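You operate a simulated robot arm through the tools that you are given. There is no shell and no other tool. Be economical: measure what you need, move in short steps, check, and stop when the job is done.

Carry out the task below with a simulated robot arm. There is one attempt and no reset: what you move stays moved.

## Task
Pack the small bearing with two strokes of grease and put it in the blue tray.
Fine: on the seat of the grease cup, under the plunger; swing the arm clear again.

Only the result counts: the job must be done as asked and must still hold three seconds after the hand-in. Knocking over, shifting, dropping, spilling or breaking anything else fails it.

## Robot
A 7-joint arm with a two-finger parallel gripper, fixed in place. Base frame: the origin is at the foot of the arm, x ahead of it, y to its left, z up; the work surface is at about z = 0. Lengths are in m, angles in degrees, forces in N, time in s.
With the tool pointing down near the work surface it reaches from about 0.24 to 0.62 m from the base axis. Its first joint turns from -66.0 to 66.0 degrees. Payload 2.6 kg.
The TCP is the grasp point between the finger pads, 0.03 m short of the fingertips. In the tool frame z runs along the fingers and y along their closing line. Largest opening 0.094 m; finger width 0.028, thickness 0.01; the body of the gripper, 0.05 by 0.096 m, starts 0.055 m behind the TCP.
Orientation is that of the tool frame in the base frame, as a unit quaternion [x, y, z, w]. With the fingers straight down and closing along the base's y, the tool's x points along the base's -x, its y along +y and its z along -z.

## Interface
- The arm moves only by the tool step_arm. Its argument "steps" is one flat list of numbers, 7 for each row, row after row: the shift along the tool's x, y, z in m, then the turn, a rotation vector about the tool's x, y, z in degrees, then the closure, from 0 (fully open) to 1 (shut). In form: [x, y, z, ax, ay, az, claw, x, y, z, ax, ay, az, claw, ...]. A call has 1 to 10 rows; each row is the pose to reach, as a shift and turn from the pose commanded when the call began, along the tool's axes at that moment. Rows are played at 5 a second. More than 0.05 m and 8.6 degrees between two rows, or a gripper value outside its range, and nothing of the call is played. A pose out of reach is approached as far as the arm can. The call stops where the force on the tool passes 40 N (or 10 N more than at its start, if that is more) or the arm is blocked; 0.2 s more then pass. Each finger travels about 0.072 m/s and halts on what it meets, pressing with about 30 N; the grip force reading is that of the motor and also rises with nothing between the fingers. The clock runs only during rows and for 0.2 s after the last one: add rows that repeat a pose to give the fingers time. It gives the time, the measured TCP pose, the force on the tool (base axes), the opening and the grip force at its end, in the units of the frame above (readings bear some noise), with the torque about the TCP (base axes, N m) and any sound that the robot's microphone picked up, and new pictures: "show" is both (left out), scene, wrist or none.
- Cameras (640 x 400 px; columns grow to the right, rows downward): "scene" is fixed at [0.0699, 0.4639, 0.5742]; the picture's right is [-0.54, -0.84, 0.00], its down [-0.42, 0.27, -0.87] and it looks along [0.73, -0.47, -0.50] (base axes); focal length 314 px, centre (320, 200). "wrist" rides on the gripper at [0.076, 0.014, -0.102] in the tool frame; the picture's right is [-0.18, 0.98, 0.00], its down [-0.75, -0.14, -0.64] and it looks along [-0.63, -0.12, 0.77] (tool axes); focal length 243 px, centre (320, 200). There is no depth. A picture from a camera that has moved, and an enlarged one, comes with that camera's place and axes in the base frame and with its lens. The place of the scene camera against the robot may be out by one fixed shift of up to 0.025 m in any direction.
- zoom(camera, box): a new picture of the part [left, top, right, bottom] of that camera's present view, enlarged. It takes no simulated time.
- job_done(): hands the job in; it is judged then, once.

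Work in short steps. Places have to be worked out from the pictures, the camera data and where the tool is seen: move nearer, look again, correct. Check each grasp and each placing, and mend what went wrong. You have 120 turns and 200 pictures in all, those below and enlarged ones among them. Open the gripper and draw the arm clear of the work before you hand the job in, unless the task says otherwise; then end with one line.

The tools are called by a JSON object that holds its "fn" and its "kwargs". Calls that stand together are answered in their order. step_arm: Moves the arm, as the interface text tells. Its arguments: {"type":"object","properties":{"steps":{"type":"array"},"show":{"type":"string","enum":["both","scene","wrist","none"]}},"required":["steps"]} The other tools are called the same way: zoom (camera, box) takes an enlarged picture of a part of a camera's view; job_done () hands the job in.

At the start:

```text
time: 0.0
tcp_pos: [0.3348, 0.1355, 0.3832]
orientation: [0.0, 1.0, 0.0, 0.0]
ft_force: [0.9, 0.2, 0.3]
ft_torque: [-0.01, -0.04, 0.0]
width: 0.0941
grip_force: 0.2
```

scene: 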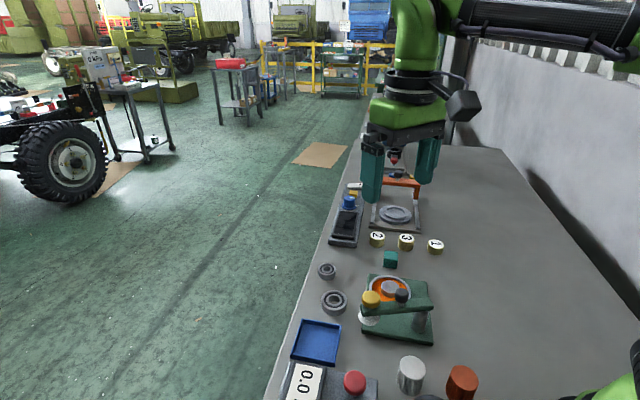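
wrist: 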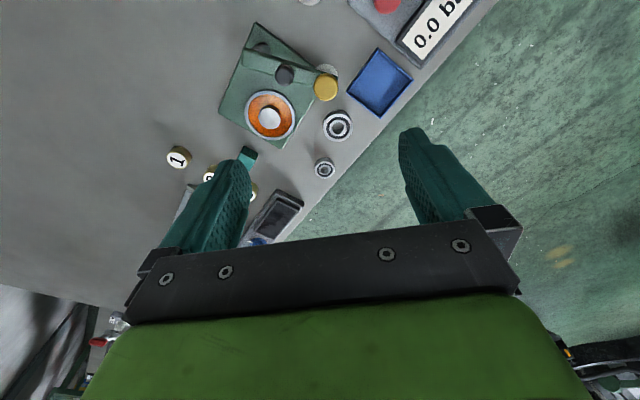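

The views show a grease cup fixture (green), two bearings, a blue tray and other items. I'll zoom to understand the fixture.

{"fn": "zoom", "kwargs": {"camera": "scene", "box": [280, 220, 480, 400]}}

{"fn": "zoom", "kwargs": {"camera": "wrist", "box": [150, 0, 450, 240]}}

{"fn": "zoom", "kwargs": {"camera": "scene", "box": [310, 140, 470, 260]}}

```text
2.22 times, centred on (380, 310) of scene
camera zoom: at [0.0699, 0.4639, 0.5742], right [-0.54, -0.84, 0.0], down [-0.42, 0.27, -0.87], along [0.73, -0.47, -0.5], focal length 697 px, centre (187, -44)
```

zoom: 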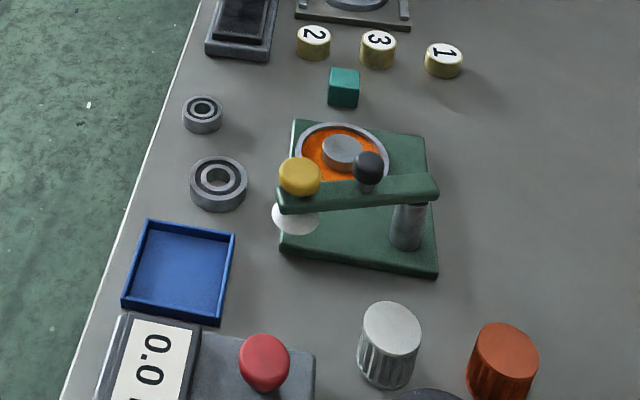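

```text
1.67 times, centred on (300, 120) of wrist
camera zoom: at [0.2585, 0.1498, 0.4847], right [0.18, 0.98, 0.0], down [0.75, -0.14, 0.64], along [0.63, -0.12, -0.77], focal length 404 px, centre (353, 333)
```

zoom: 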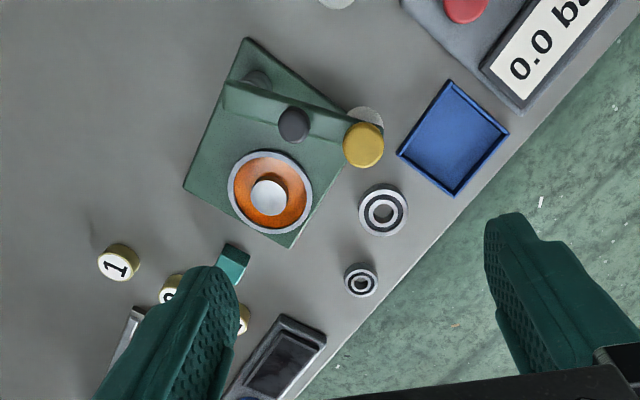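

```text
3.33 times, centred on (390, 200) of scene
camera zoom: at [0.0699, 0.4639, 0.5742], right [-0.54, -0.84, 0.0], down [-0.42, 0.27, -0.87], along [0.73, -0.47, -0.5], focal length 1046 px, centre (87, 200)
```

zoom: 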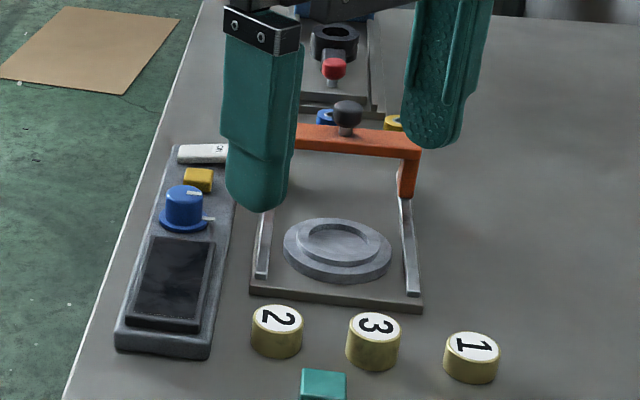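

Rough estimates: small bearing ≈(0.557,0.104), tray ≈(0.40,0.235), seat ≈(0.415,0.02), plunger (yellow) ≈(0.36,0.14). Moving above the small bearing for a closer look.

{"fn": "step_arm", "kwargs": {"steps": [-0.028, -0.004, 0.028, 0, 0, 0, 0, -0.056, -0.008, 0.056, 0, 0, 0, 0, -0.084, -0.012, 0.084, 0, 0, 0, 0, -0.112, -0.016, 0.112, 0, 0, 0, 0, -0.14, -0.02, 0.14, 0, 0, 0, 0, -0.168, -0.024, 0.168, 0, 0, 0, 0, -0.195, -0.028, 0.195, 0, 0, 0, 0, -0.222, -0.0315, 0.222, 0, 0, 0, 0]}}

```text
time: 1.8
tcp_pos: [0.5572, 0.1051, 0.1604]
orientation: [-0.001, 1.0, 0.0, 0.0]
ft_force: [0.6, 0.4, -0.5]
ft_torque: [-0.05, -0.02, -0.02]
width: 0.0941
grip_force: 0.0
camera wrist: at [0.4808, 0.119, 0.2622], right [0.18, 0.98, 0.0], down [0.75, -0.14, 0.64], along [0.63, -0.12, -0.77], focal length 243 px, centre (320, 200)
```

scene: 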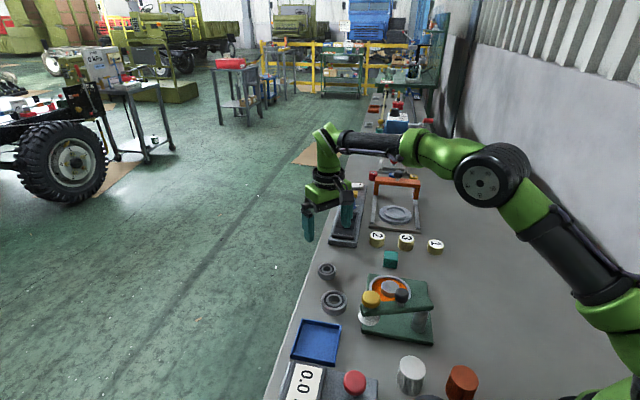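
wrist: 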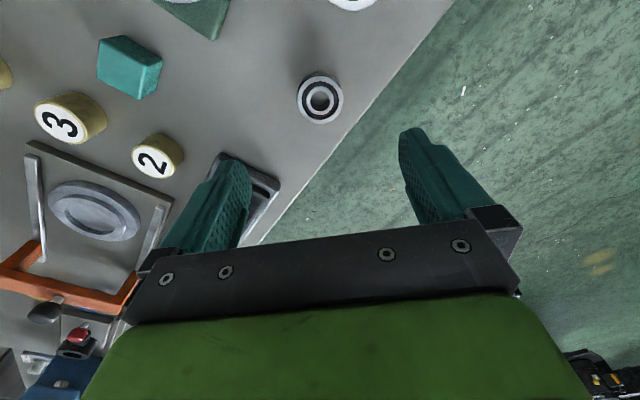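

Bearing is right under the TCP. Zoom to measure its size and height.

{"fn": "zoom", "kwargs": {"camera": "wrist", "box": [270, 50, 370, 150]}}

{"fn": "zoom", "kwargs": {"camera": "scene", "box": [310, 250, 450, 350]}}

```text
4.00 times, centred on (320, 100) of wrist
camera zoom: at [0.4808, 0.119, 0.2622], right [0.18, 0.98, 0.0], down [0.75, -0.14, 0.64], along [0.63, -0.12, -0.77], focal length 970 px, centre (320, 600)
```

zoom: 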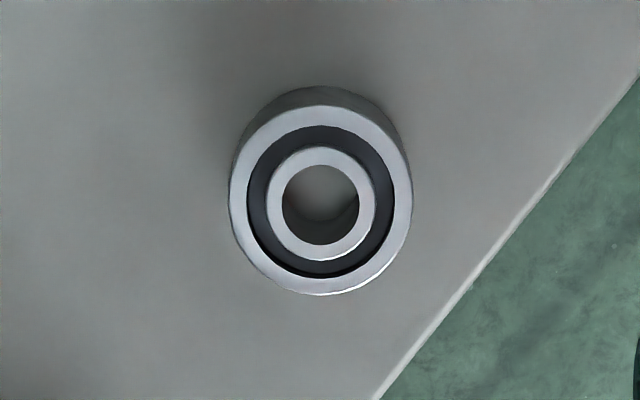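

```text
4.00 times, centred on (380, 300) of scene
camera zoom: at [0.0699, 0.4639, 0.5742], right [-0.54, -0.84, 0.0], down [-0.42, 0.27, -0.87], along [0.73, -0.47, -0.5], focal length 1255 px, centre (80, -200)
```

zoom: 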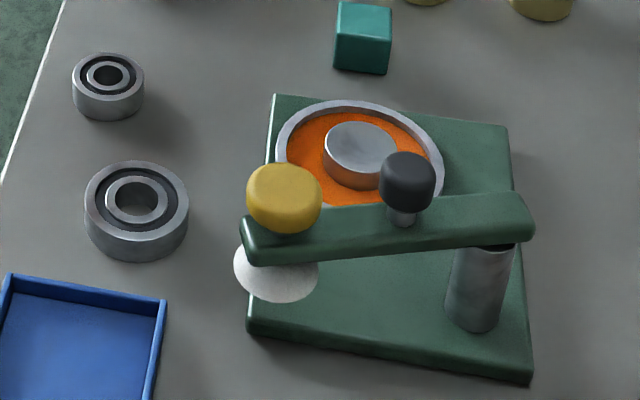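

Bearing ≈0.044 dia, ≈0.018 high at (0.5566,0.1043). Descend so the fingertips are ~8 mm off the table, then close.

{"fn": "step_arm", "kwargs": {"steps": [0.0006, -0.0008, 0.035, 0, 0, 0, 0, 0.0006, -0.0008, 0.07, 0, 0, 0, 0, 0.0006, -0.0008, 0.1, 0, 0, 0, 0, 0.0006, -0.0008, 0.1225, 0, 0, 0, 0, 0.0006, -0.0008, 0.1225, 0, 0, 0, 0]}}

```text
time: 3.0
tcp_pos: [0.5562, 0.1031, 0.0379]
orientation: [0.0, 1.0, 0.0, 0.0]
ft_force: [0.9, -0.4, 0.5]
ft_torque: [-0.02, -0.02, -0.05]
width: 0.0943
grip_force: 0.0
camera wrist: at [0.4798, 0.118, 0.1396], right [0.18, 0.98, 0.0], down [0.75, -0.14, 0.64], along [0.63, -0.12, -0.77], focal length 243 px, centre (320, 200)
```

scene: 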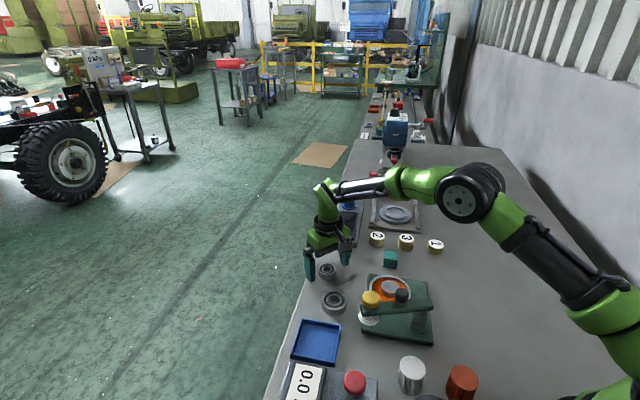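
wrist: 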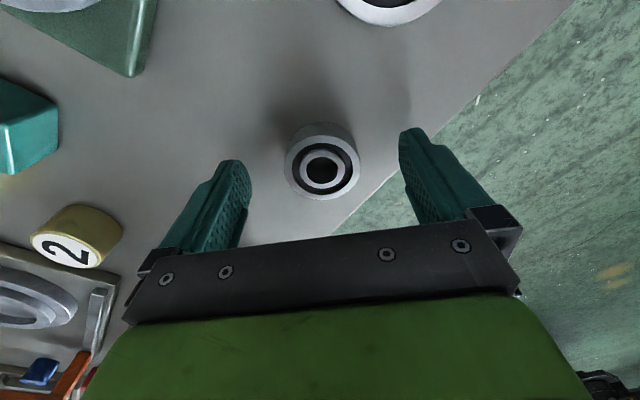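

Bearing centred between the fingers. Close on it.

{"fn": "step_arm", "kwargs": {"steps": [0.0015, 0.001, 0, 0, 0, 0, 0.2, 0.0015, 0.001, 0, 0, 0, 0, 1, 0.0015, 0.001, 0, 0, 0, 0, 1, 0.0015, 0.001, 0, 0, 0, 0, 1, 0.0015, 0.001, 0, 0, 0, 0, 1], "show": "wrist"}}

```text
time: 4.2
tcp_pos: [0.5547, 0.1048, 0.039]
orientation: [0.0, 1.0, 0.0, 0.0]
ft_force: [0.2, -0.2, -0.2]
ft_torque: [0.04, -0.02, 0.0]
width: 0.0447
grip_force: 30.1
camera wrist: at [0.4782, 0.1191, 0.1399], right [0.18, 0.98, 0.0], down [0.75, -0.14, 0.64], along [0.63, -0.12, -0.77], focal length 243 px, centre (320, 200)
```

wrist: 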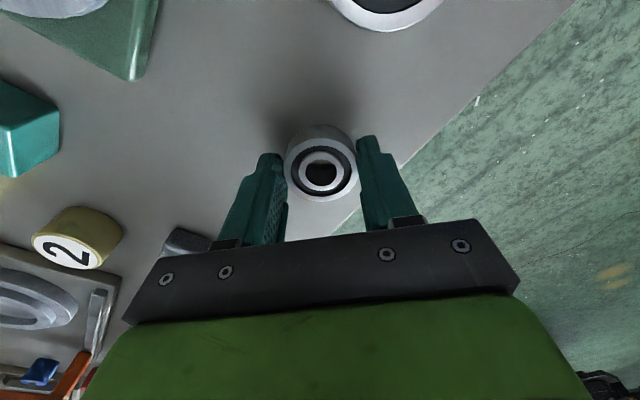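

Grasp good (0.0447). Lift and move to above the cup at z≈0.2 to look.

{"fn": "step_arm", "kwargs": {"steps": [0, 0, -0.04, 0, 0, 0, 1, 0, 0, -0.08, 0, 0, 0, 1, 0, 0, -0.12, 0, 0, 0, 1, 0, 0, -0.161, 0, 0, 0, 1, 0.03, -0.02, -0.161, 0, 0, 0, 1, 0.06, -0.04, -0.161, 0, 0, 0, 1, 0.09, -0.06, -0.161, 0, 0, 0, 1, 0.115, -0.08, -0.161, 0, 0, 0, 1, 0.115, -0.08, -0.161, 0, 0, 0, 1]}}

```text
time: 6.2
tcp_pos: [0.4384, 0.024, 0.1993]
orientation: [-0.001, 1.0, 0.001, 0.001]
ft_force: [-1.0, -0.8, -0.3]
ft_torque: [-0.02, 0.01, -0.04]
width: 0.0
grip_force: 30.1
camera wrist: at [0.3629, 0.0383, 0.3012], right [0.18, 0.98, 0.0], down [0.75, -0.14, 0.64], along [0.63, -0.12, -0.77], focal length 243 px, centre (320, 200)
```

scene: 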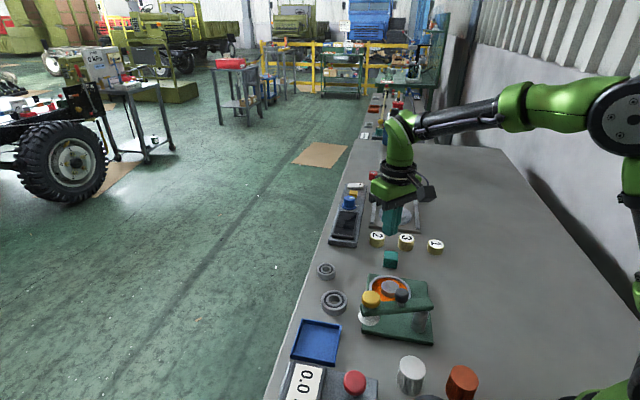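
wrist: 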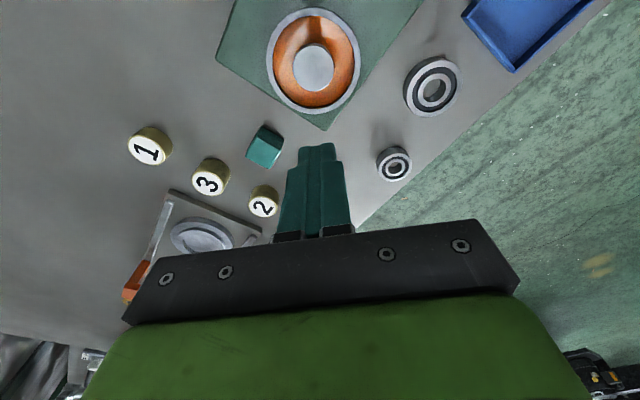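

The bearing slipped out and stayed put on the table; the grip was too shallow. Go back above it with open fingers and remeasure.

{"fn": "step_arm", "kwargs": {"steps": [-0.03, 0.02, 0, 0, 0, 0, 0, -0.06, 0.04, 0, 0, 0, 0, 0, -0.09, 0.06, 0, 0, 0, 0, 0, -0.117, 0.08, 0, 0, 0, 0, 0, -0.117, 0.08, 0.04, 0, 0, 0, 0, -0.117, 0.08, 0.08, 0, 0, 0, 0, -0.117, 0.08, 0.11, 0, 0, 0, 0, -0.117, 0.08, 0.11, 0, 0, 0, 0]}}

{"fn": "zoom", "kwargs": {"camera": "wrist", "box": [240, 60, 400, 160]}}

{"fn": "zoom", "kwargs": {"camera": "scene", "box": [290, 230, 370, 280]}}

```text
time: 8.0
tcp_pos: [0.5567, 0.1033, 0.0889]
orientation: [0.0, 1.0, 0.0, 0.0]
ft_force: [0.4, 0.4, 0.7]
ft_torque: [-0.03, 0.0, 0.0]
width: 0.0941
grip_force: 0.0
camera wrist: at [0.4806, 0.1181, 0.1905], right [0.18, 0.98, 0.0], down [0.75, -0.14, 0.64], along [0.63, -0.12, -0.77], focal length 243 px, centre (320, 200)
```

scene: 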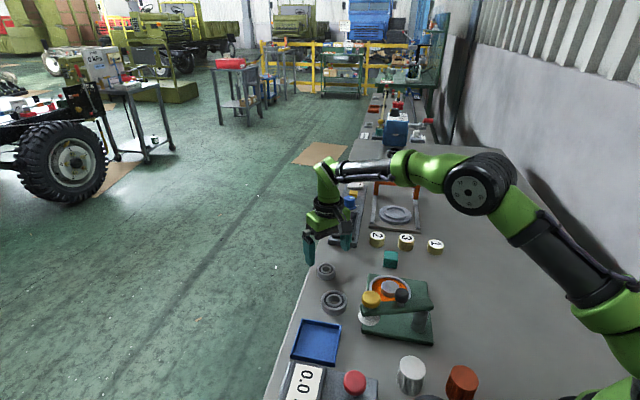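
wrist: 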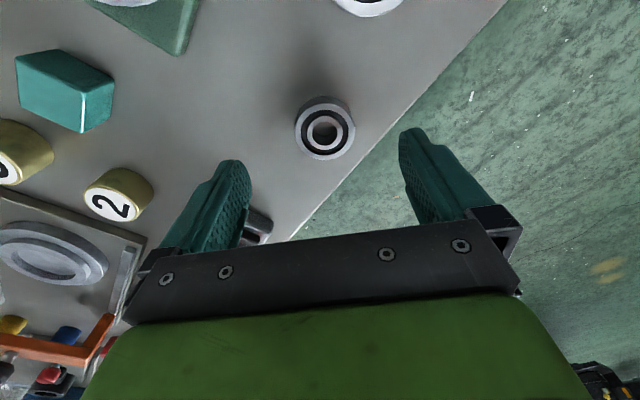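

```text
4.00 times, centred on (320, 110) of wrist
camera zoom: at [0.4806, 0.1181, 0.1905], right [0.18, 0.98, 0.0], down [0.75, -0.14, 0.64], along [0.63, -0.12, -0.77], focal length 970 px, centre (320, 560)
```

zoom: 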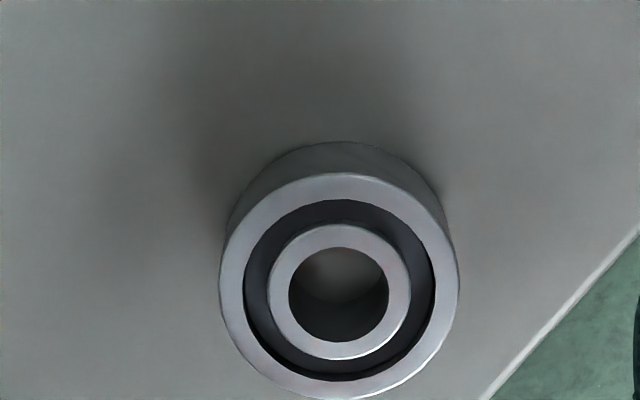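

```text
8.00 times, centred on (330, 255) of scene
camera zoom: at [0.0699, 0.4639, 0.5742], right [-0.54, -0.84, 0.0], down [-0.42, 0.27, -0.87], along [0.73, -0.47, -0.5], focal length 2510 px, centre (240, -240)
```

zoom: 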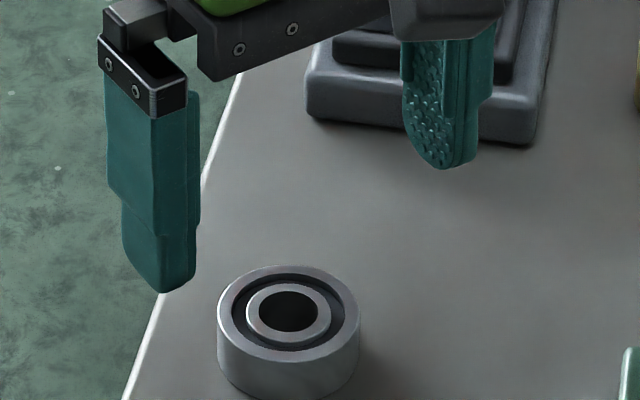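

Bearing is ~15 mm high and fingertips are rounded, so I need to go deeper: TCP z≈0.032, centre ≈(0.558,0.106).

{"fn": "step_arm", "kwargs": {"steps": [-0.001, 0.0028, 0.03, 0, 0, 0, 0, -0.001, 0.0028, 0.05, 0, 0, 0, 0, -0.001, 0.0028, 0.0577, 0, 0, 0, 0, -0.001, 0.0028, 0.0577, 0, 0, 0, 0.4, -0.001, 0.0028, 0.0577, 0, 0, 0, 1, -0.001, 0.0028, 0.0577, 0, 0, 0, 1, -0.001, 0.0028, 0.0577, 0, 0, 0, 1]}}

{"fn": "zoom", "kwargs": {"camera": "scene", "box": [290, 240, 370, 290]}}

```text
time: 9.6
tcp_pos: [0.5577, 0.1074, 0.0308]
orientation: [0.0, 1.0, -0.001, 0.0]
ft_force: [0.5, 0.0, 0.2]
ft_torque: [0.02, -0.02, 0.03]
width: 0.0446
grip_force: 30.2
camera wrist: at [0.4814, 0.1214, 0.1335], right [0.18, 0.98, 0.0], down [0.75, -0.14, 0.64], along [0.63, -0.12, -0.77], focal length 243 px, centre (320, 200)
```

scene: 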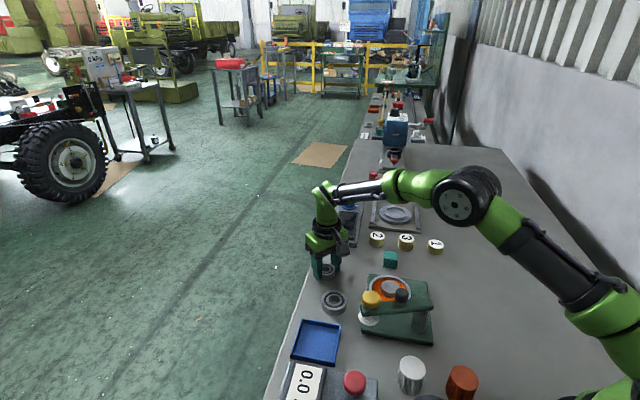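
wrist: 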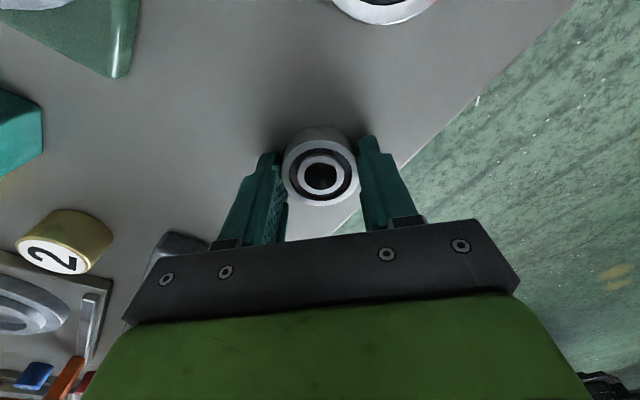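

```text
8.00 times, centred on (330, 265) of scene
camera zoom: at [0.0699, 0.4639, 0.5742], right [-0.54, -0.84, 0.0], down [-0.42, 0.27, -0.87], along [0.73, -0.47, -0.5], focal length 2510 px, centre (240, -320)
```

zoom: 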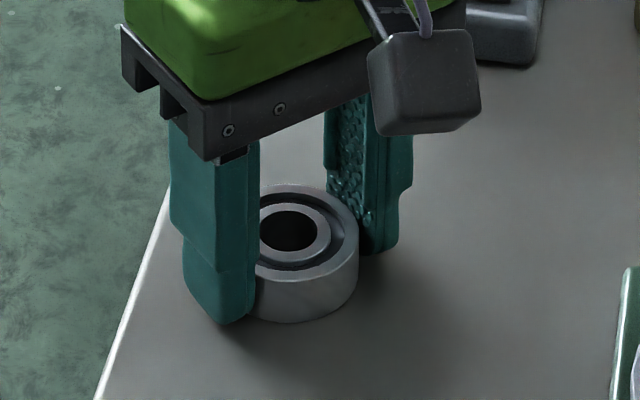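

Grip is deeper now. Lift slowly a little and check.

{"fn": "step_arm", "kwargs": {"steps": [0, 0, -0.004, 0, 0, 0, 1, 0, 0, -0.01, 0, 0, 0, 1, 0, 0, -0.02, 0, 0, 0, 1, 0, 0, -0.03, 0, 0, 0, 1]}}

{"fn": "zoom", "kwargs": {"camera": "scene", "box": [290, 230, 370, 280]}}

```text
time: 10.6
tcp_pos: [0.558, 0.1068, 0.0612]
orientation: [0.0, 1.0, -0.001, 0.0]
ft_force: [-0.1, 0.3, -1.1]
ft_torque: [-0.02, 0.03, -0.01]
width: 0.0444
grip_force: 29.9
camera wrist: at [0.4814, 0.1211, 0.1635], right [0.18, 0.98, 0.0], down [0.75, -0.14, 0.64], along [0.63, -0.12, -0.77], focal length 243 px, centre (320, 200)
```

scene: 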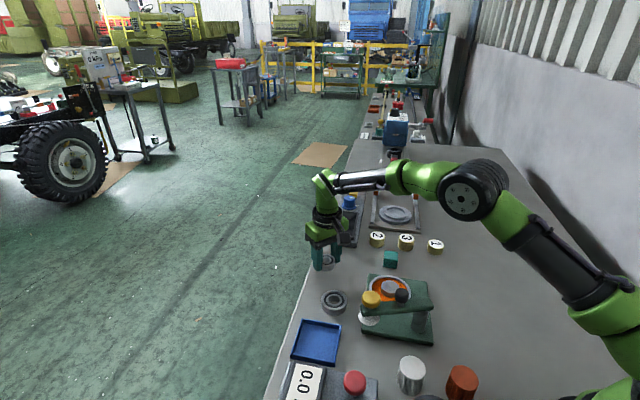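
wrist: 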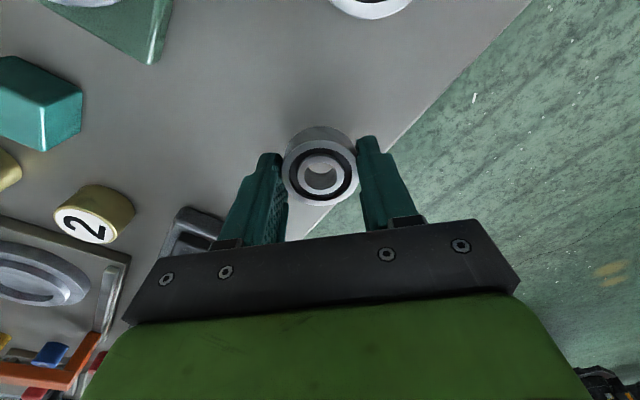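

```text
8.00 times, centred on (330, 255) of scene
camera zoom: at [0.0699, 0.4639, 0.5742], right [-0.54, -0.84, 0.0], down [-0.42, 0.27, -0.87], along [0.73, -0.47, -0.5], focal length 2510 px, centre (240, -240)
```

zoom: 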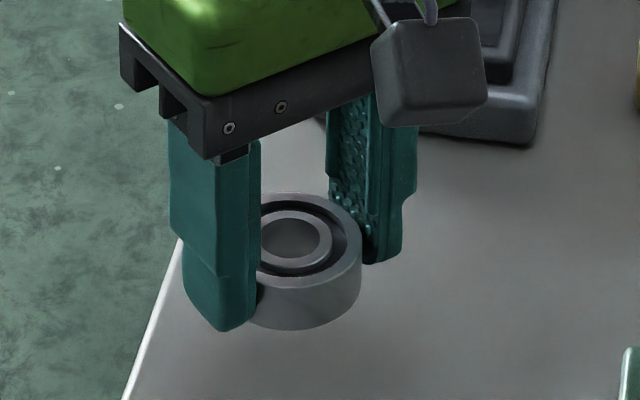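

Bearing is held and level. Raise and carry towards the cup for another look.

{"fn": "step_arm", "kwargs": {"steps": [0, 0, -0.035, 0, 0, 0, 1, 0, 0, -0.07, 0, 0, 0, 1, 0, 0, -0.1, 0, 0, 0, 1, 0.02, -0.016, -0.12, 0, 0, 0, 1, 0.045, -0.035, -0.12, 0, 0, 0, 1, 0.07, -0.055, -0.12, 0, 0, 0, 1, 0.09, -0.07, -0.12, 0, 0, 0, 1, 0.108, -0.085, -0.12, 0, 0, 0, 1, 0.108, -0.085, -0.12, 0, 0, 0, 1]}}

{"fn": "zoom", "kwargs": {"camera": "wrist", "box": [220, 0, 420, 130]}}

{"fn": "zoom", "kwargs": {"camera": "scene", "box": [350, 210, 450, 350]}}

```text
time: 12.6
tcp_pos: [0.4492, 0.0229, 0.1801]
orientation: [-0.001, 1.0, 0.0, 0.0]
ft_force: [-0.2, -0.6, -0.8]
ft_torque: [0.0, 0.01, 0.03]
width: 0.0445
grip_force: 30.1
camera wrist: at [0.3731, 0.0366, 0.2827], right [0.18, 0.98, 0.0], down [0.75, -0.14, 0.64], along [0.63, -0.12, -0.77], focal length 243 px, centre (320, 200)
```

scene: 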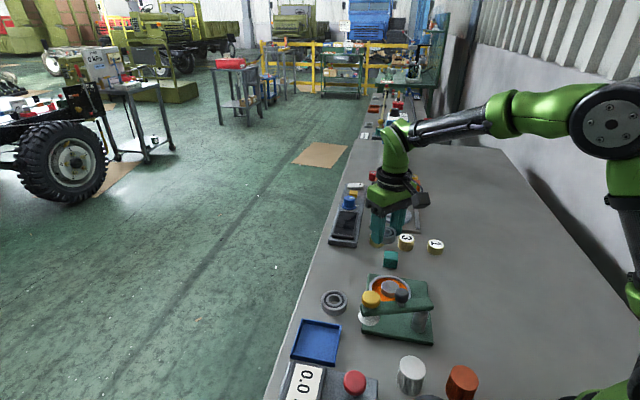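
wrist: 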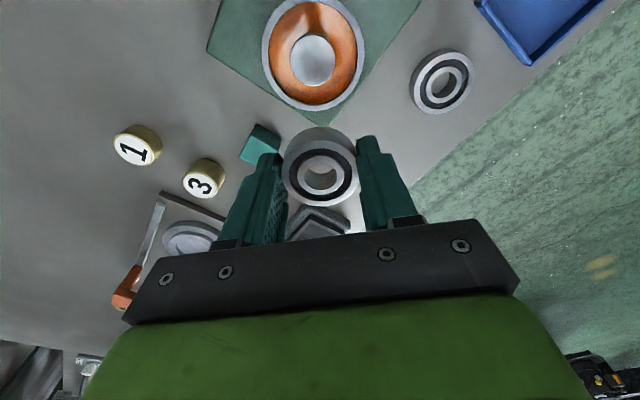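

```text
3.08 times, centred on (320, 65) of wrist
camera zoom: at [0.3731, 0.0366, 0.2827], right [0.18, 0.98, 0.0], down [0.75, -0.14, 0.64], along [0.63, -0.12, -0.77], focal length 746 px, centre (320, 615)
```

zoom: 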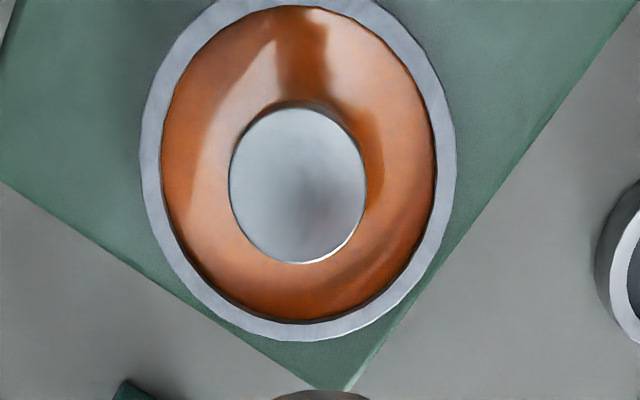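

```text
2.86 times, centred on (400, 280) of scene
camera zoom: at [0.0699, 0.4639, 0.5742], right [-0.54, -0.84, 0.0], down [-0.42, 0.27, -0.87], along [0.73, -0.47, -0.5], focal length 896 px, centre (91, -29)
```

zoom: 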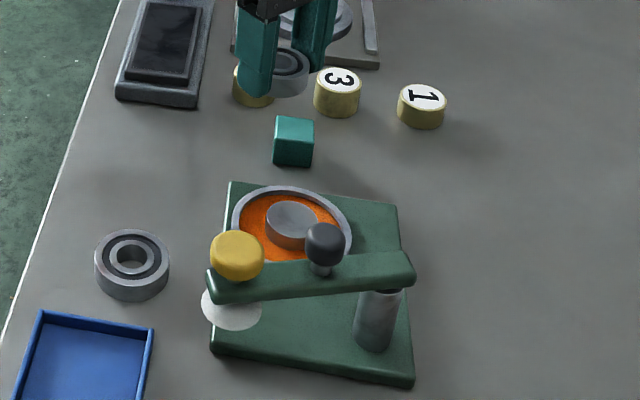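

Seat top triangulates to ≈(0.416,0.021,0.03); bearing sits ~3.5 mm ahead of the TCP. Move over the seat and descend to just above it.

{"fn": "step_arm", "kwargs": {"steps": [0.02, -0.0006, 0, 0, 0, 0, 1, 0.0369, -0.0012, 0, 0, 0, 0, 1, 0.0369, -0.0012, 0.04, 0, 0, 0, 1, 0.0369, -0.0012, 0.08, 0, 0, 0, 1, 0.0369, -0.0012, 0.108, 0, 0, 0, 1, 0.0369, -0.0012, 0.108, 0, 0, 0, 1]}}

{"fn": "zoom", "kwargs": {"camera": "scene", "box": [340, 240, 440, 340]}}

{"fn": "zoom", "kwargs": {"camera": "wrist", "box": [220, 60, 420, 220]}}

```text
time: 14.0
tcp_pos: [0.4136, 0.0212, 0.0739]
orientation: [0.0, 1.0, 0.0, 0.001]
ft_force: [-0.5, 0.0, -1.2]
ft_torque: [0.03, 0.0, 0.04]
width: 0.0444
grip_force: 29.8
camera wrist: at [0.3369, 0.0361, 0.1748], right [0.18, 0.98, 0.0], down [0.75, -0.14, 0.64], along [0.63, -0.12, -0.77], focal length 243 px, centre (320, 200)
```

scene: 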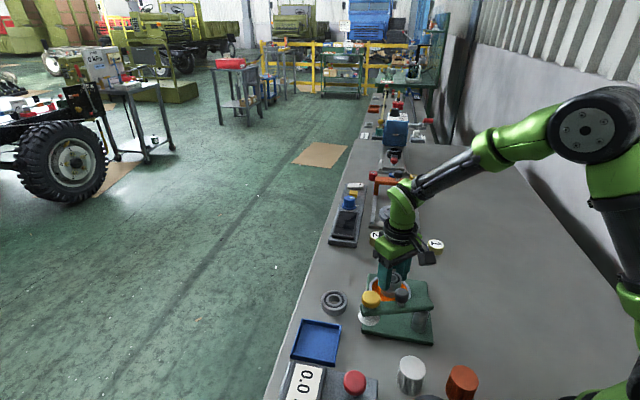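
wrist: 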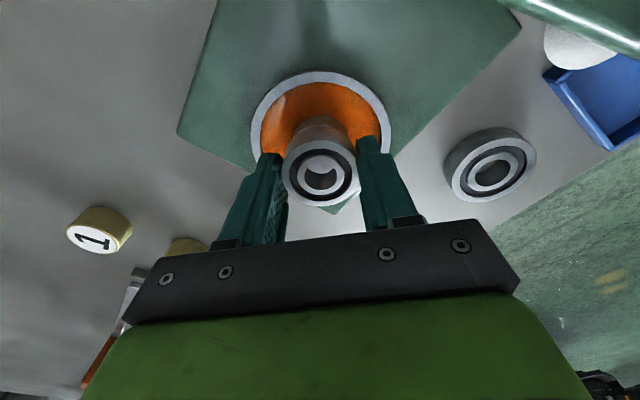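

```text
4.00 times, centred on (390, 290) of scene
camera zoom: at [0.0699, 0.4639, 0.5742], right [-0.54, -0.84, 0.0], down [-0.42, 0.27, -0.87], along [0.73, -0.47, -0.5], focal length 1255 px, centre (40, -160)
```

zoom: 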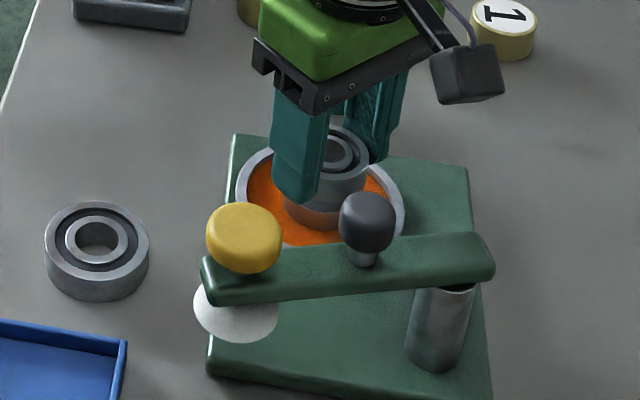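

```text
2.50 times, centred on (320, 140) of wrist
camera zoom: at [0.3369, 0.0361, 0.1748], right [0.18, 0.98, 0.0], down [0.75, -0.14, 0.64], along [0.63, -0.12, -0.77], focal length 606 px, centre (320, 350)
```

zoom: 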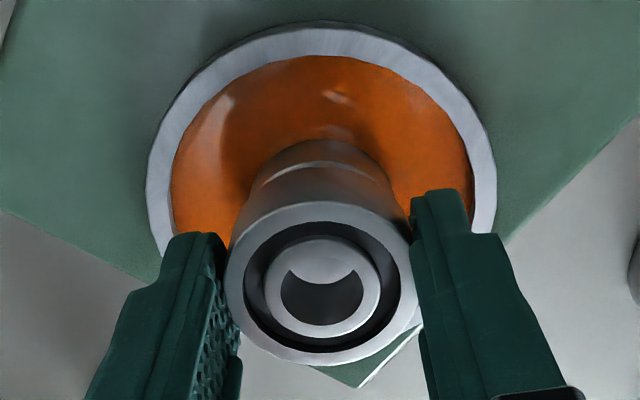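

Alignment looks good. Lower in small steps watching for contact.

{"fn": "step_arm", "kwargs": {"steps": [0, 0.0006, 0.005, 0, 0, 0, 1, 0, 0.0006, 0.009, 0, 0, 0, 1, 0, 0.0006, 0.0105, 0, 0, 0, 1, 0, 0.0006, 0.0105, 0, 0, 0, 1], "show": "scene"}}

{"fn": "zoom", "kwargs": {"camera": "scene", "box": [360, 250, 430, 310]}}

```text
time: 15.0
tcp_pos: [0.4134, 0.0219, 0.0638]
orientation: [0.0, 1.0, 0.0, 0.0]
ft_force: [0.1, -0.3, -1.2]
ft_torque: [0.01, -0.01, 0.02]
width: 0.0443
grip_force: 30.4
```

scene: 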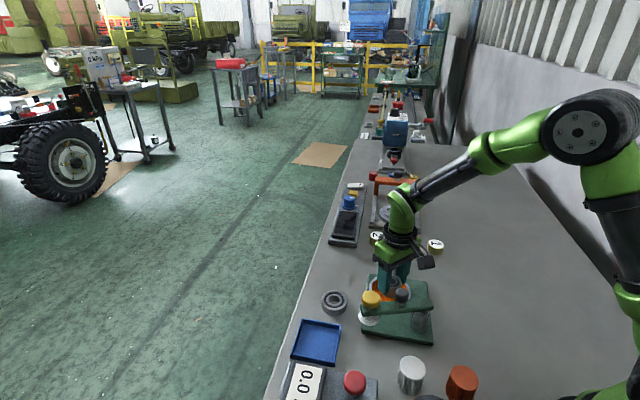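

```text
6.67 times, centred on (395, 280) of scene
camera zoom: at [0.0699, 0.4639, 0.5742], right [-0.54, -0.84, 0.0], down [-0.42, 0.27, -0.87], along [0.73, -0.47, -0.5], focal length 2092 px, centre (-180, -333)
```

zoom: 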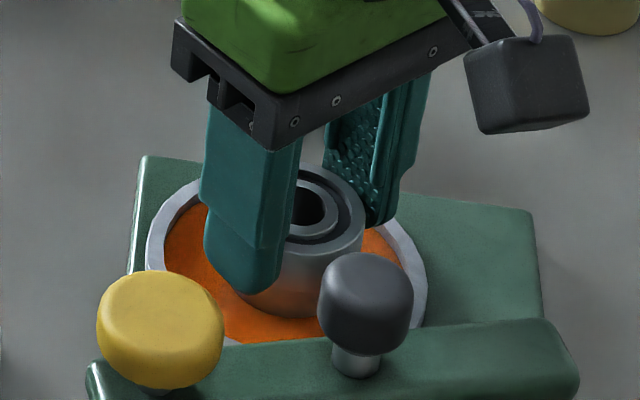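

Not yet touching (force unchanged). Continue down in 1 mm rows.

{"fn": "step_arm", "kwargs": {"steps": [0, 0, 0.001, 0, 0, 0, 1, 0, 0, 0.002, 0, 0, 0, 1, 0, 0, 0.003, 0, 0, 0, 1], "show": "none"}}

{"fn": "zoom", "kwargs": {"camera": "scene", "box": [360, 250, 430, 310]}}

{"fn": "zoom", "kwargs": {"camera": "wrist", "box": [220, 60, 420, 220]}}

```text
time: 15.8
tcp_pos: [0.4145, 0.0216, 0.062]
orientation: [0.0, 1.0, 0.0, 0.001]
ft_force: [-6.9, -1.0, 19.9]
ft_torque: [-0.03, 0.12, 0.09]
width: 0.0445
grip_force: 29.8
```

```text
6.67 times, centred on (395, 280) of scene
camera zoom: at [0.0698, 0.4639, 0.5742], right [-0.54, -0.84, 0.0], down [-0.42, 0.27, -0.87], along [0.73, -0.47, -0.5], focal length 2092 px, centre (-180, -333)
```

zoom: 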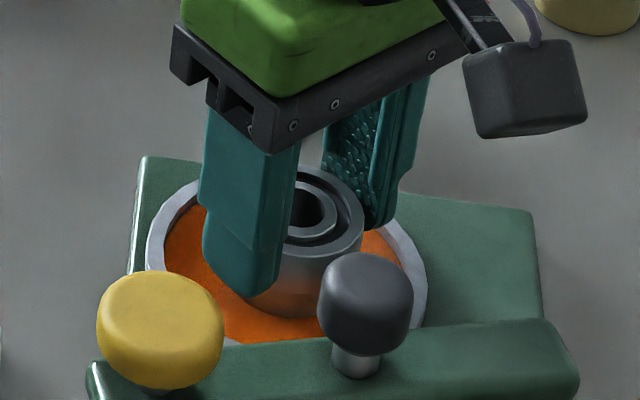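

```text
2.50 times, centred on (320, 140) of wrist
camera zoom: at [0.3371, 0.0358, 0.163], right [0.18, 0.98, 0.0], down [0.75, -0.14, 0.64], along [0.63, -0.12, -0.77], focal length 606 px, centre (320, 350)
```

zoom: 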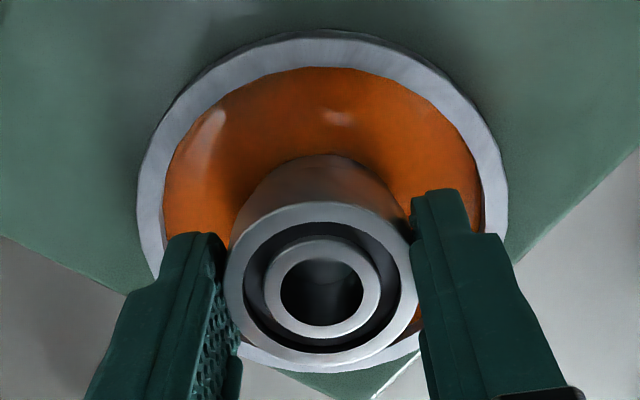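

Contact at ~20 N: seated. Ease up 1.5 mm, open partly, and inspect.

{"fn": "step_arm", "kwargs": {"steps": [0, 0, -0.0015, 0, 0, 0, 1, 0, 0, -0.0015, 0, 0, 0, 0.45, 0, 0, -0.0015, 0, 0, 0, 0.3, 0, 0, -0.0015, 0, 0, 0, 0.3], "show": "none"}}

{"fn": "zoom", "kwargs": {"camera": "scene", "box": [360, 250, 430, 310]}}

{"fn": "zoom", "kwargs": {"camera": "wrist", "box": [220, 60, 420, 220]}}

```text
time: 16.8
tcp_pos: [0.4145, 0.0216, 0.0619]
orientation: [0.0, 1.0, 0.0, 0.0]
ft_force: [0.2, -0.5, 0.0]
ft_torque: [0.01, -0.02, 0.01]
width: 0.0658
grip_force: 0.0
```

```text
6.67 times, centred on (395, 280) of scene
camera zoom: at [0.0699, 0.4639, 0.5742], right [-0.54, -0.84, 0.0], down [-0.42, 0.27, -0.87], along [0.73, -0.47, -0.5], focal length 2092 px, centre (-180, -333)
```

zoom: 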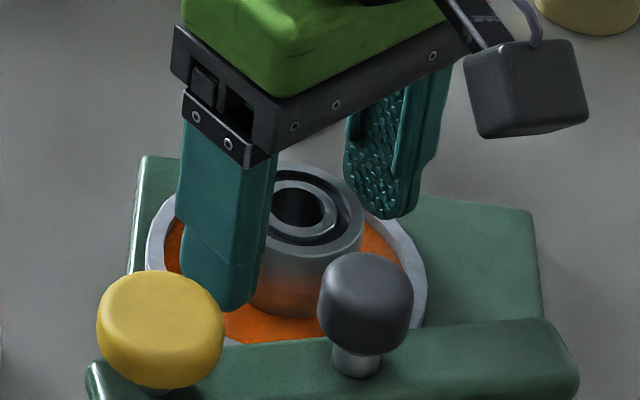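

```text
2.50 times, centred on (320, 140) of wrist
camera zoom: at [0.3367, 0.0359, 0.1633], right [0.18, 0.98, 0.0], down [0.75, -0.14, 0.64], along [0.63, -0.12, -0.77], focal length 606 px, centre (320, 350)
```

zoom: 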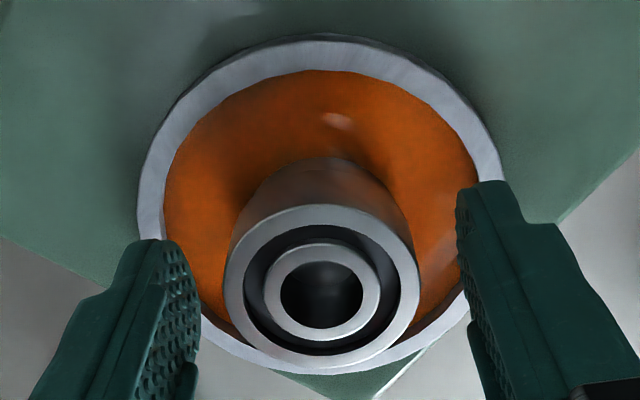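

Bearing is seated and centred. Raise the hand and back off to view the swing arm from the wrist camera.

{"fn": "step_arm", "kwargs": {"steps": [0, 0, -0.03, 0, 0, 0, 0.3, 0, 0, -0.07, 0, 0, 0, 0, 0, 0, -0.11, 0, 0, 0, 0, 0.02, 0.01, -0.15, 0, 0, 0, 0, 0.05, 0.025, -0.17, 0, 0, 0, 0, 0.08, 0.045, -0.18, 0, 0, 0, 0, 0.1, 0.06, -0.18, 0, 0, 0, 0, 0.1, 0.06, -0.18, 0, 0, 0, 0]}}

{"fn": "zoom", "kwargs": {"camera": "wrist", "box": [180, 0, 440, 200]}}

{"fn": "zoom", "kwargs": {"camera": "scene", "box": [340, 250, 450, 350]}}

```text
time: 18.6
tcp_pos: [0.3125, 0.0811, 0.2419]
orientation: [0.0, 1.0, 0.0, 0.0]
ft_force: [0.1, 0.2, -0.1]
ft_torque: [-0.03, 0.0, 0.01]
width: 0.0939
grip_force: 0.0
camera wrist: at [0.2367, 0.0963, 0.3441], right [0.18, 0.98, 0.0], down [0.75, -0.14, 0.64], along [0.63, -0.12, -0.77], focal length 243 px, centre (320, 200)
```

scene: 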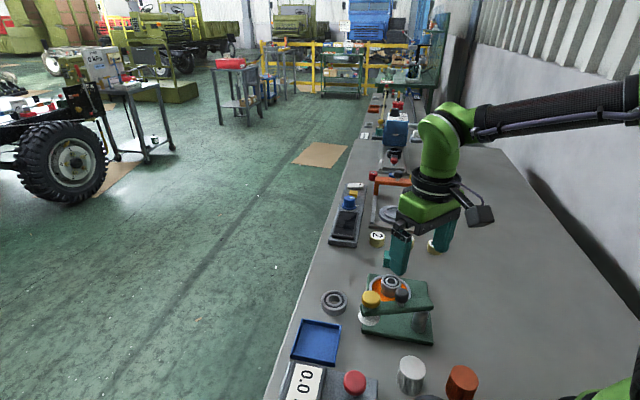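
wrist: 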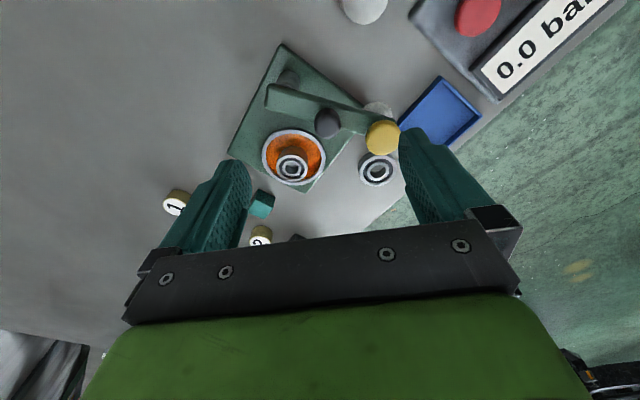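

```text
2.00 times, centred on (310, 100) of wrist
camera zoom: at [0.2367, 0.0963, 0.3441], right [0.18, 0.98, 0.0], down [0.75, -0.14, 0.64], along [0.63, -0.12, -0.77], focal length 485 px, centre (340, 400)
```

zoom: 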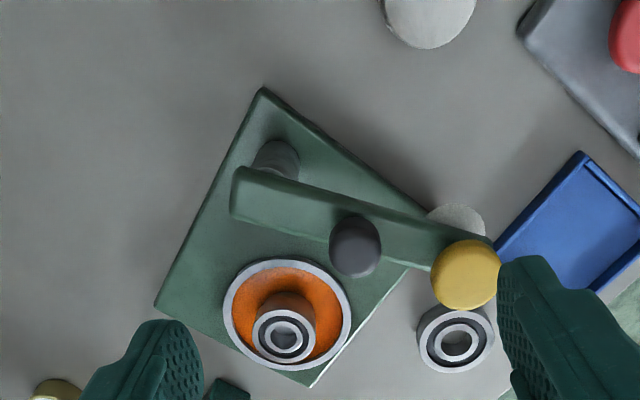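

```text
4.00 times, centred on (395, 300) of scene
camera zoom: at [0.0699, 0.4639, 0.5742], right [-0.54, -0.84, 0.0], down [-0.42, 0.27, -0.87], along [0.73, -0.47, -0.5], focal length 1255 px, centre (20, -200)
```

zoom: 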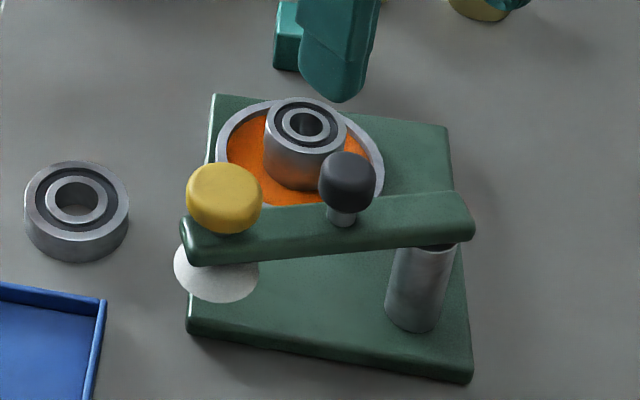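

Black handle ≈(0.332,0.085,z≈0.11), plunger cap ≈(0.356,0.14), pivot ≈(0.307,0.042), radius ≈0.11, matching the seat. I'll hover over the handle with the hand turned ~26° so the fingers straddle it roughly tangentially over the swing.

{"fn": "step_arm", "kwargs": {"steps": [-0.005, 0.001, 0.015, 0, 0, -6.5, 0, -0.01, 0.002, 0.03, 0, 0, -13, 0, -0.015, 0.003, 0.045, 0, 0, -19.5, 0, -0.0185, 0.004, 0.06, 0, 0, -26, 0, -0.0185, 0.004, 0.06, 0, 0, -26, 0]}}

{"fn": "zoom", "kwargs": {"camera": "wrist", "box": [220, 0, 420, 150]}}

{"fn": "zoom", "kwargs": {"camera": "scene", "box": [340, 240, 450, 350]}}

```text
time: 19.8
tcp_pos: [0.3315, 0.0857, 0.1827]
orientation: [-0.225, 0.974, 0.0, 0.0]
ft_force: [-0.6, 0.2, -0.8]
ft_torque: [0.05, 0.02, 0.01]
width: 0.094
grip_force: 0.0
camera wrist: at [0.2567, 0.0649, 0.2833], right [-0.27, 0.96, 0.0], down [0.74, 0.21, 0.64], along [0.62, 0.17, -0.77], focal length 243 px, centre (320, 200)
```

scene: 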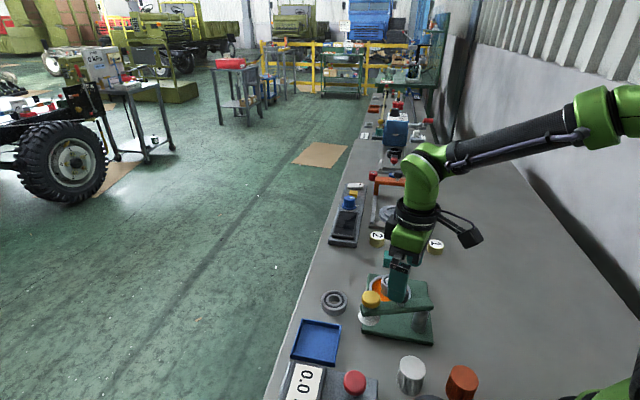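
wrist: 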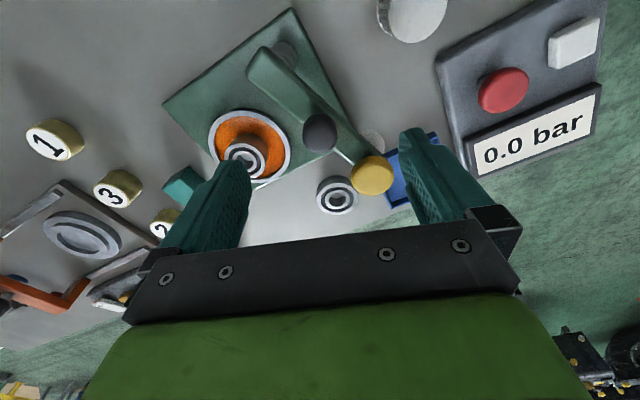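

```text
2.67 times, centred on (320, 75) of wrist
camera zoom: at [0.2567, 0.0649, 0.2833], right [-0.27, 0.96, 0.0], down [0.74, 0.21, 0.64], along [0.62, 0.17, -0.77], focal length 647 px, centre (320, 533)
```

zoom: 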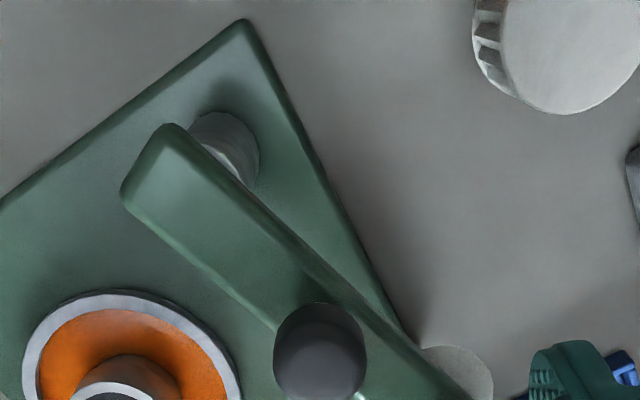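

```text
3.64 times, centred on (395, 295) of scene
camera zoom: at [0.0699, 0.4639, 0.5742], right [-0.54, -0.84, 0.0], down [-0.42, 0.27, -0.87], along [0.73, -0.47, -0.5], focal length 1141 px, centre (47, -146)
```

zoom: 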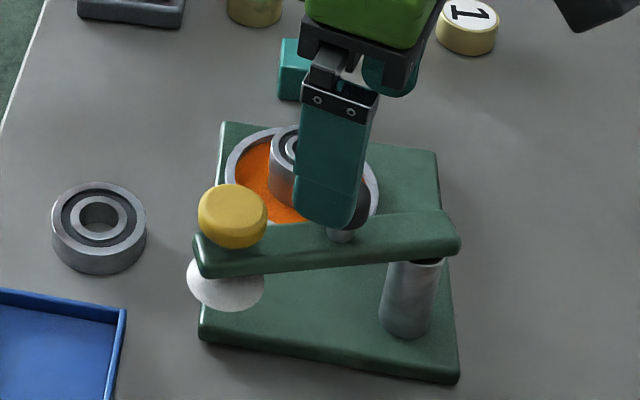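

Handle is under the TCP (0.332,0.085). Descend to z≈0.122 and narrow the fingers loosely around the handle.

{"fn": "step_arm", "kwargs": {"steps": [0, 0, 0.03, 0, 0, 0, 0, 0, 0, 0.06, 0, 0, 0, 0, 0, 0, 0.06, 0, 0, 0, 0.4, 0, 0, 0.06, 0, 0, 0, 0.62, 0, 0, 0.06, 0, 0, 0, 0.62]}}

{"fn": "zoom", "kwargs": {"camera": "wrist", "box": [220, 80, 420, 230]}}

{"fn": "zoom", "kwargs": {"camera": "scene", "box": [340, 240, 450, 350]}}

```text
time: 21.0
tcp_pos: [0.3315, 0.0858, 0.1216]
orientation: [-0.226, 0.974, 0.0, 0.0]
ft_force: [-0.5, 0.1, -0.1]
ft_torque: [0.02, 0.03, 0.01]
width: 0.0356
grip_force: 0.0
camera wrist: at [0.2562, 0.0653, 0.224], right [-0.27, 0.96, 0.0], down [0.74, 0.2, 0.64], along [0.62, 0.17, -0.77], focal length 243 px, centre (320, 200)
```

scene: 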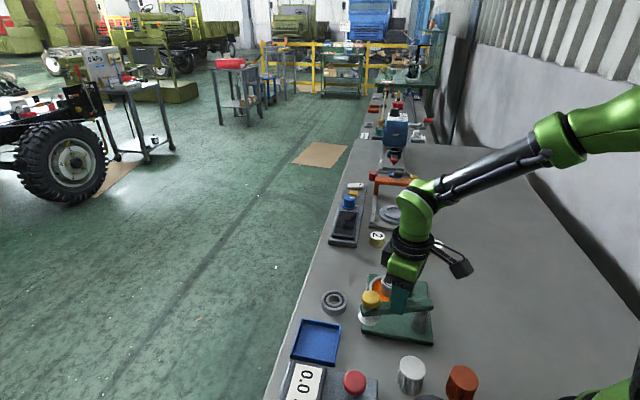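
wrist: 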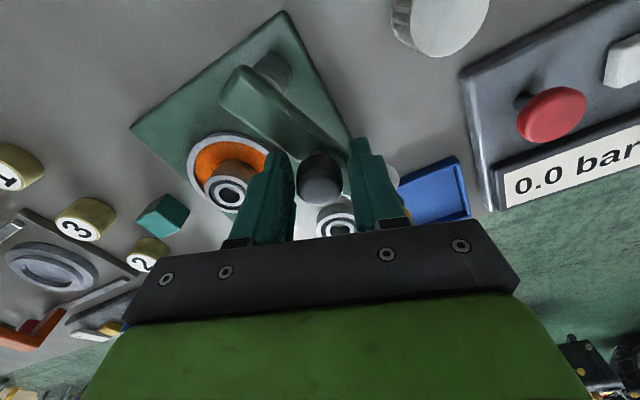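

```text
2.67 times, centred on (320, 155) of wrist
camera zoom: at [0.2562, 0.0653, 0.224], right [-0.27, 0.96, 0.0], down [0.74, 0.2, 0.64], along [0.62, 0.17, -0.77], focal length 647 px, centre (320, 320)
```

zoom: 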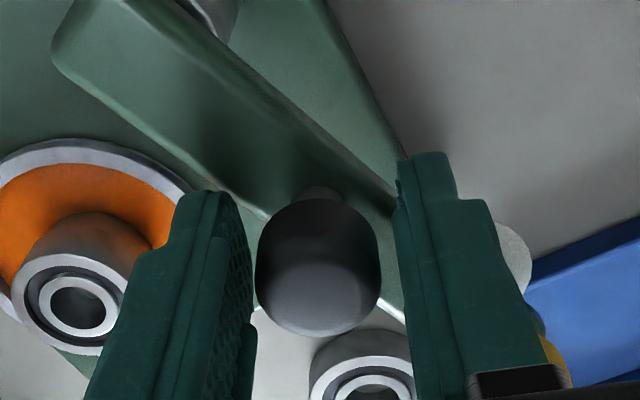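

```text
3.64 times, centred on (395, 295) of scene
camera zoom: at [0.0699, 0.4639, 0.5742], right [-0.54, -0.84, 0.0], down [-0.42, 0.27, -0.87], along [0.73, -0.47, -0.5], focal length 1141 px, centre (47, -146)
```

zoom: 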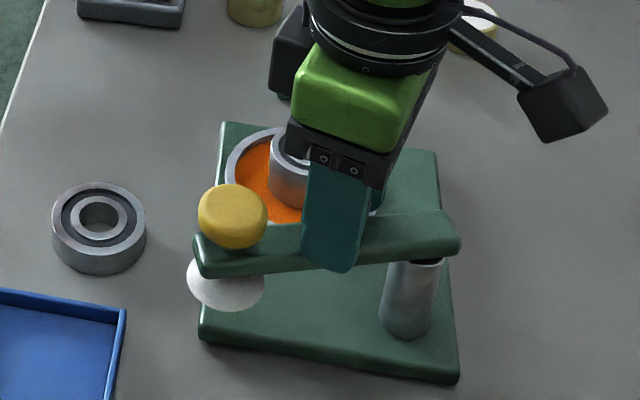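

The handle sits between the fingers. Start swinging along the arc (about 36°) and watch the force.

{"fn": "step_arm", "kwargs": {"steps": [-0.0042, -0.0071, 0, 0, 0, 0, 0.62, -0.0074, -0.0147, 0, 0, 0, 0, 0.62, -0.0092, -0.0227, 0, 0, 0, 0, 0.62, -0.0098, -0.031, 0, 0, 0, 0, 0.62]}}

{"fn": "zoom", "kwargs": {"camera": "scene", "box": [340, 240, 450, 350]}}

```text
time: 22.0
tcp_pos: [0.3558, 0.0603, 0.1209]
orientation: [-0.225, 0.974, -0.001, -0.001]
ft_force: [0.7, -0.5, 0.3]
ft_torque: [-0.01, -0.01, 0.01]
width: 0.0358
grip_force: 0.0
camera wrist: at [0.2787, 0.0405, 0.2234], right [-0.27, 0.96, 0.0], down [0.74, 0.2, 0.64], along [0.62, 0.17, -0.77], focal length 243 px, centre (320, 200)
```

scene: 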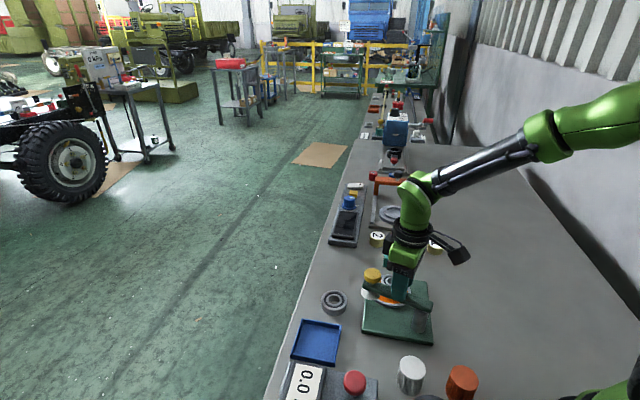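
wrist: 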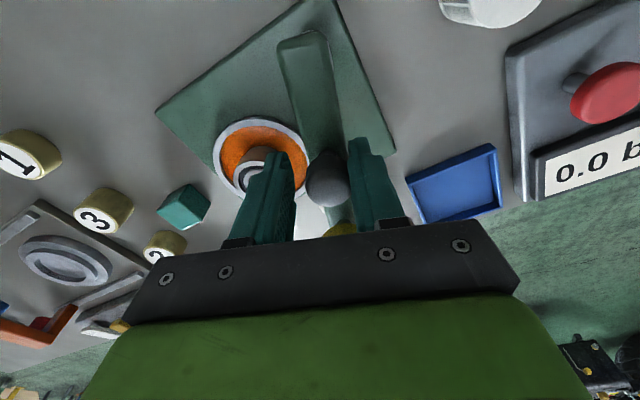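

```text
3.64 times, centred on (395, 295) of scene
camera zoom: at [0.0699, 0.4639, 0.5742], right [-0.54, -0.84, 0.0], down [-0.42, 0.27, -0.87], along [0.73, -0.47, -0.5], focal length 1141 px, centre (47, -146)
```

zoom: 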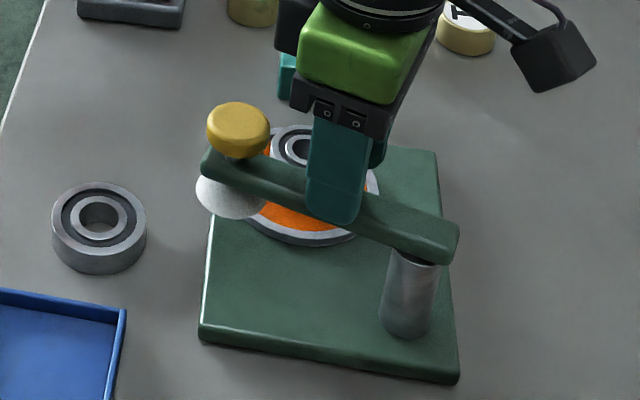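

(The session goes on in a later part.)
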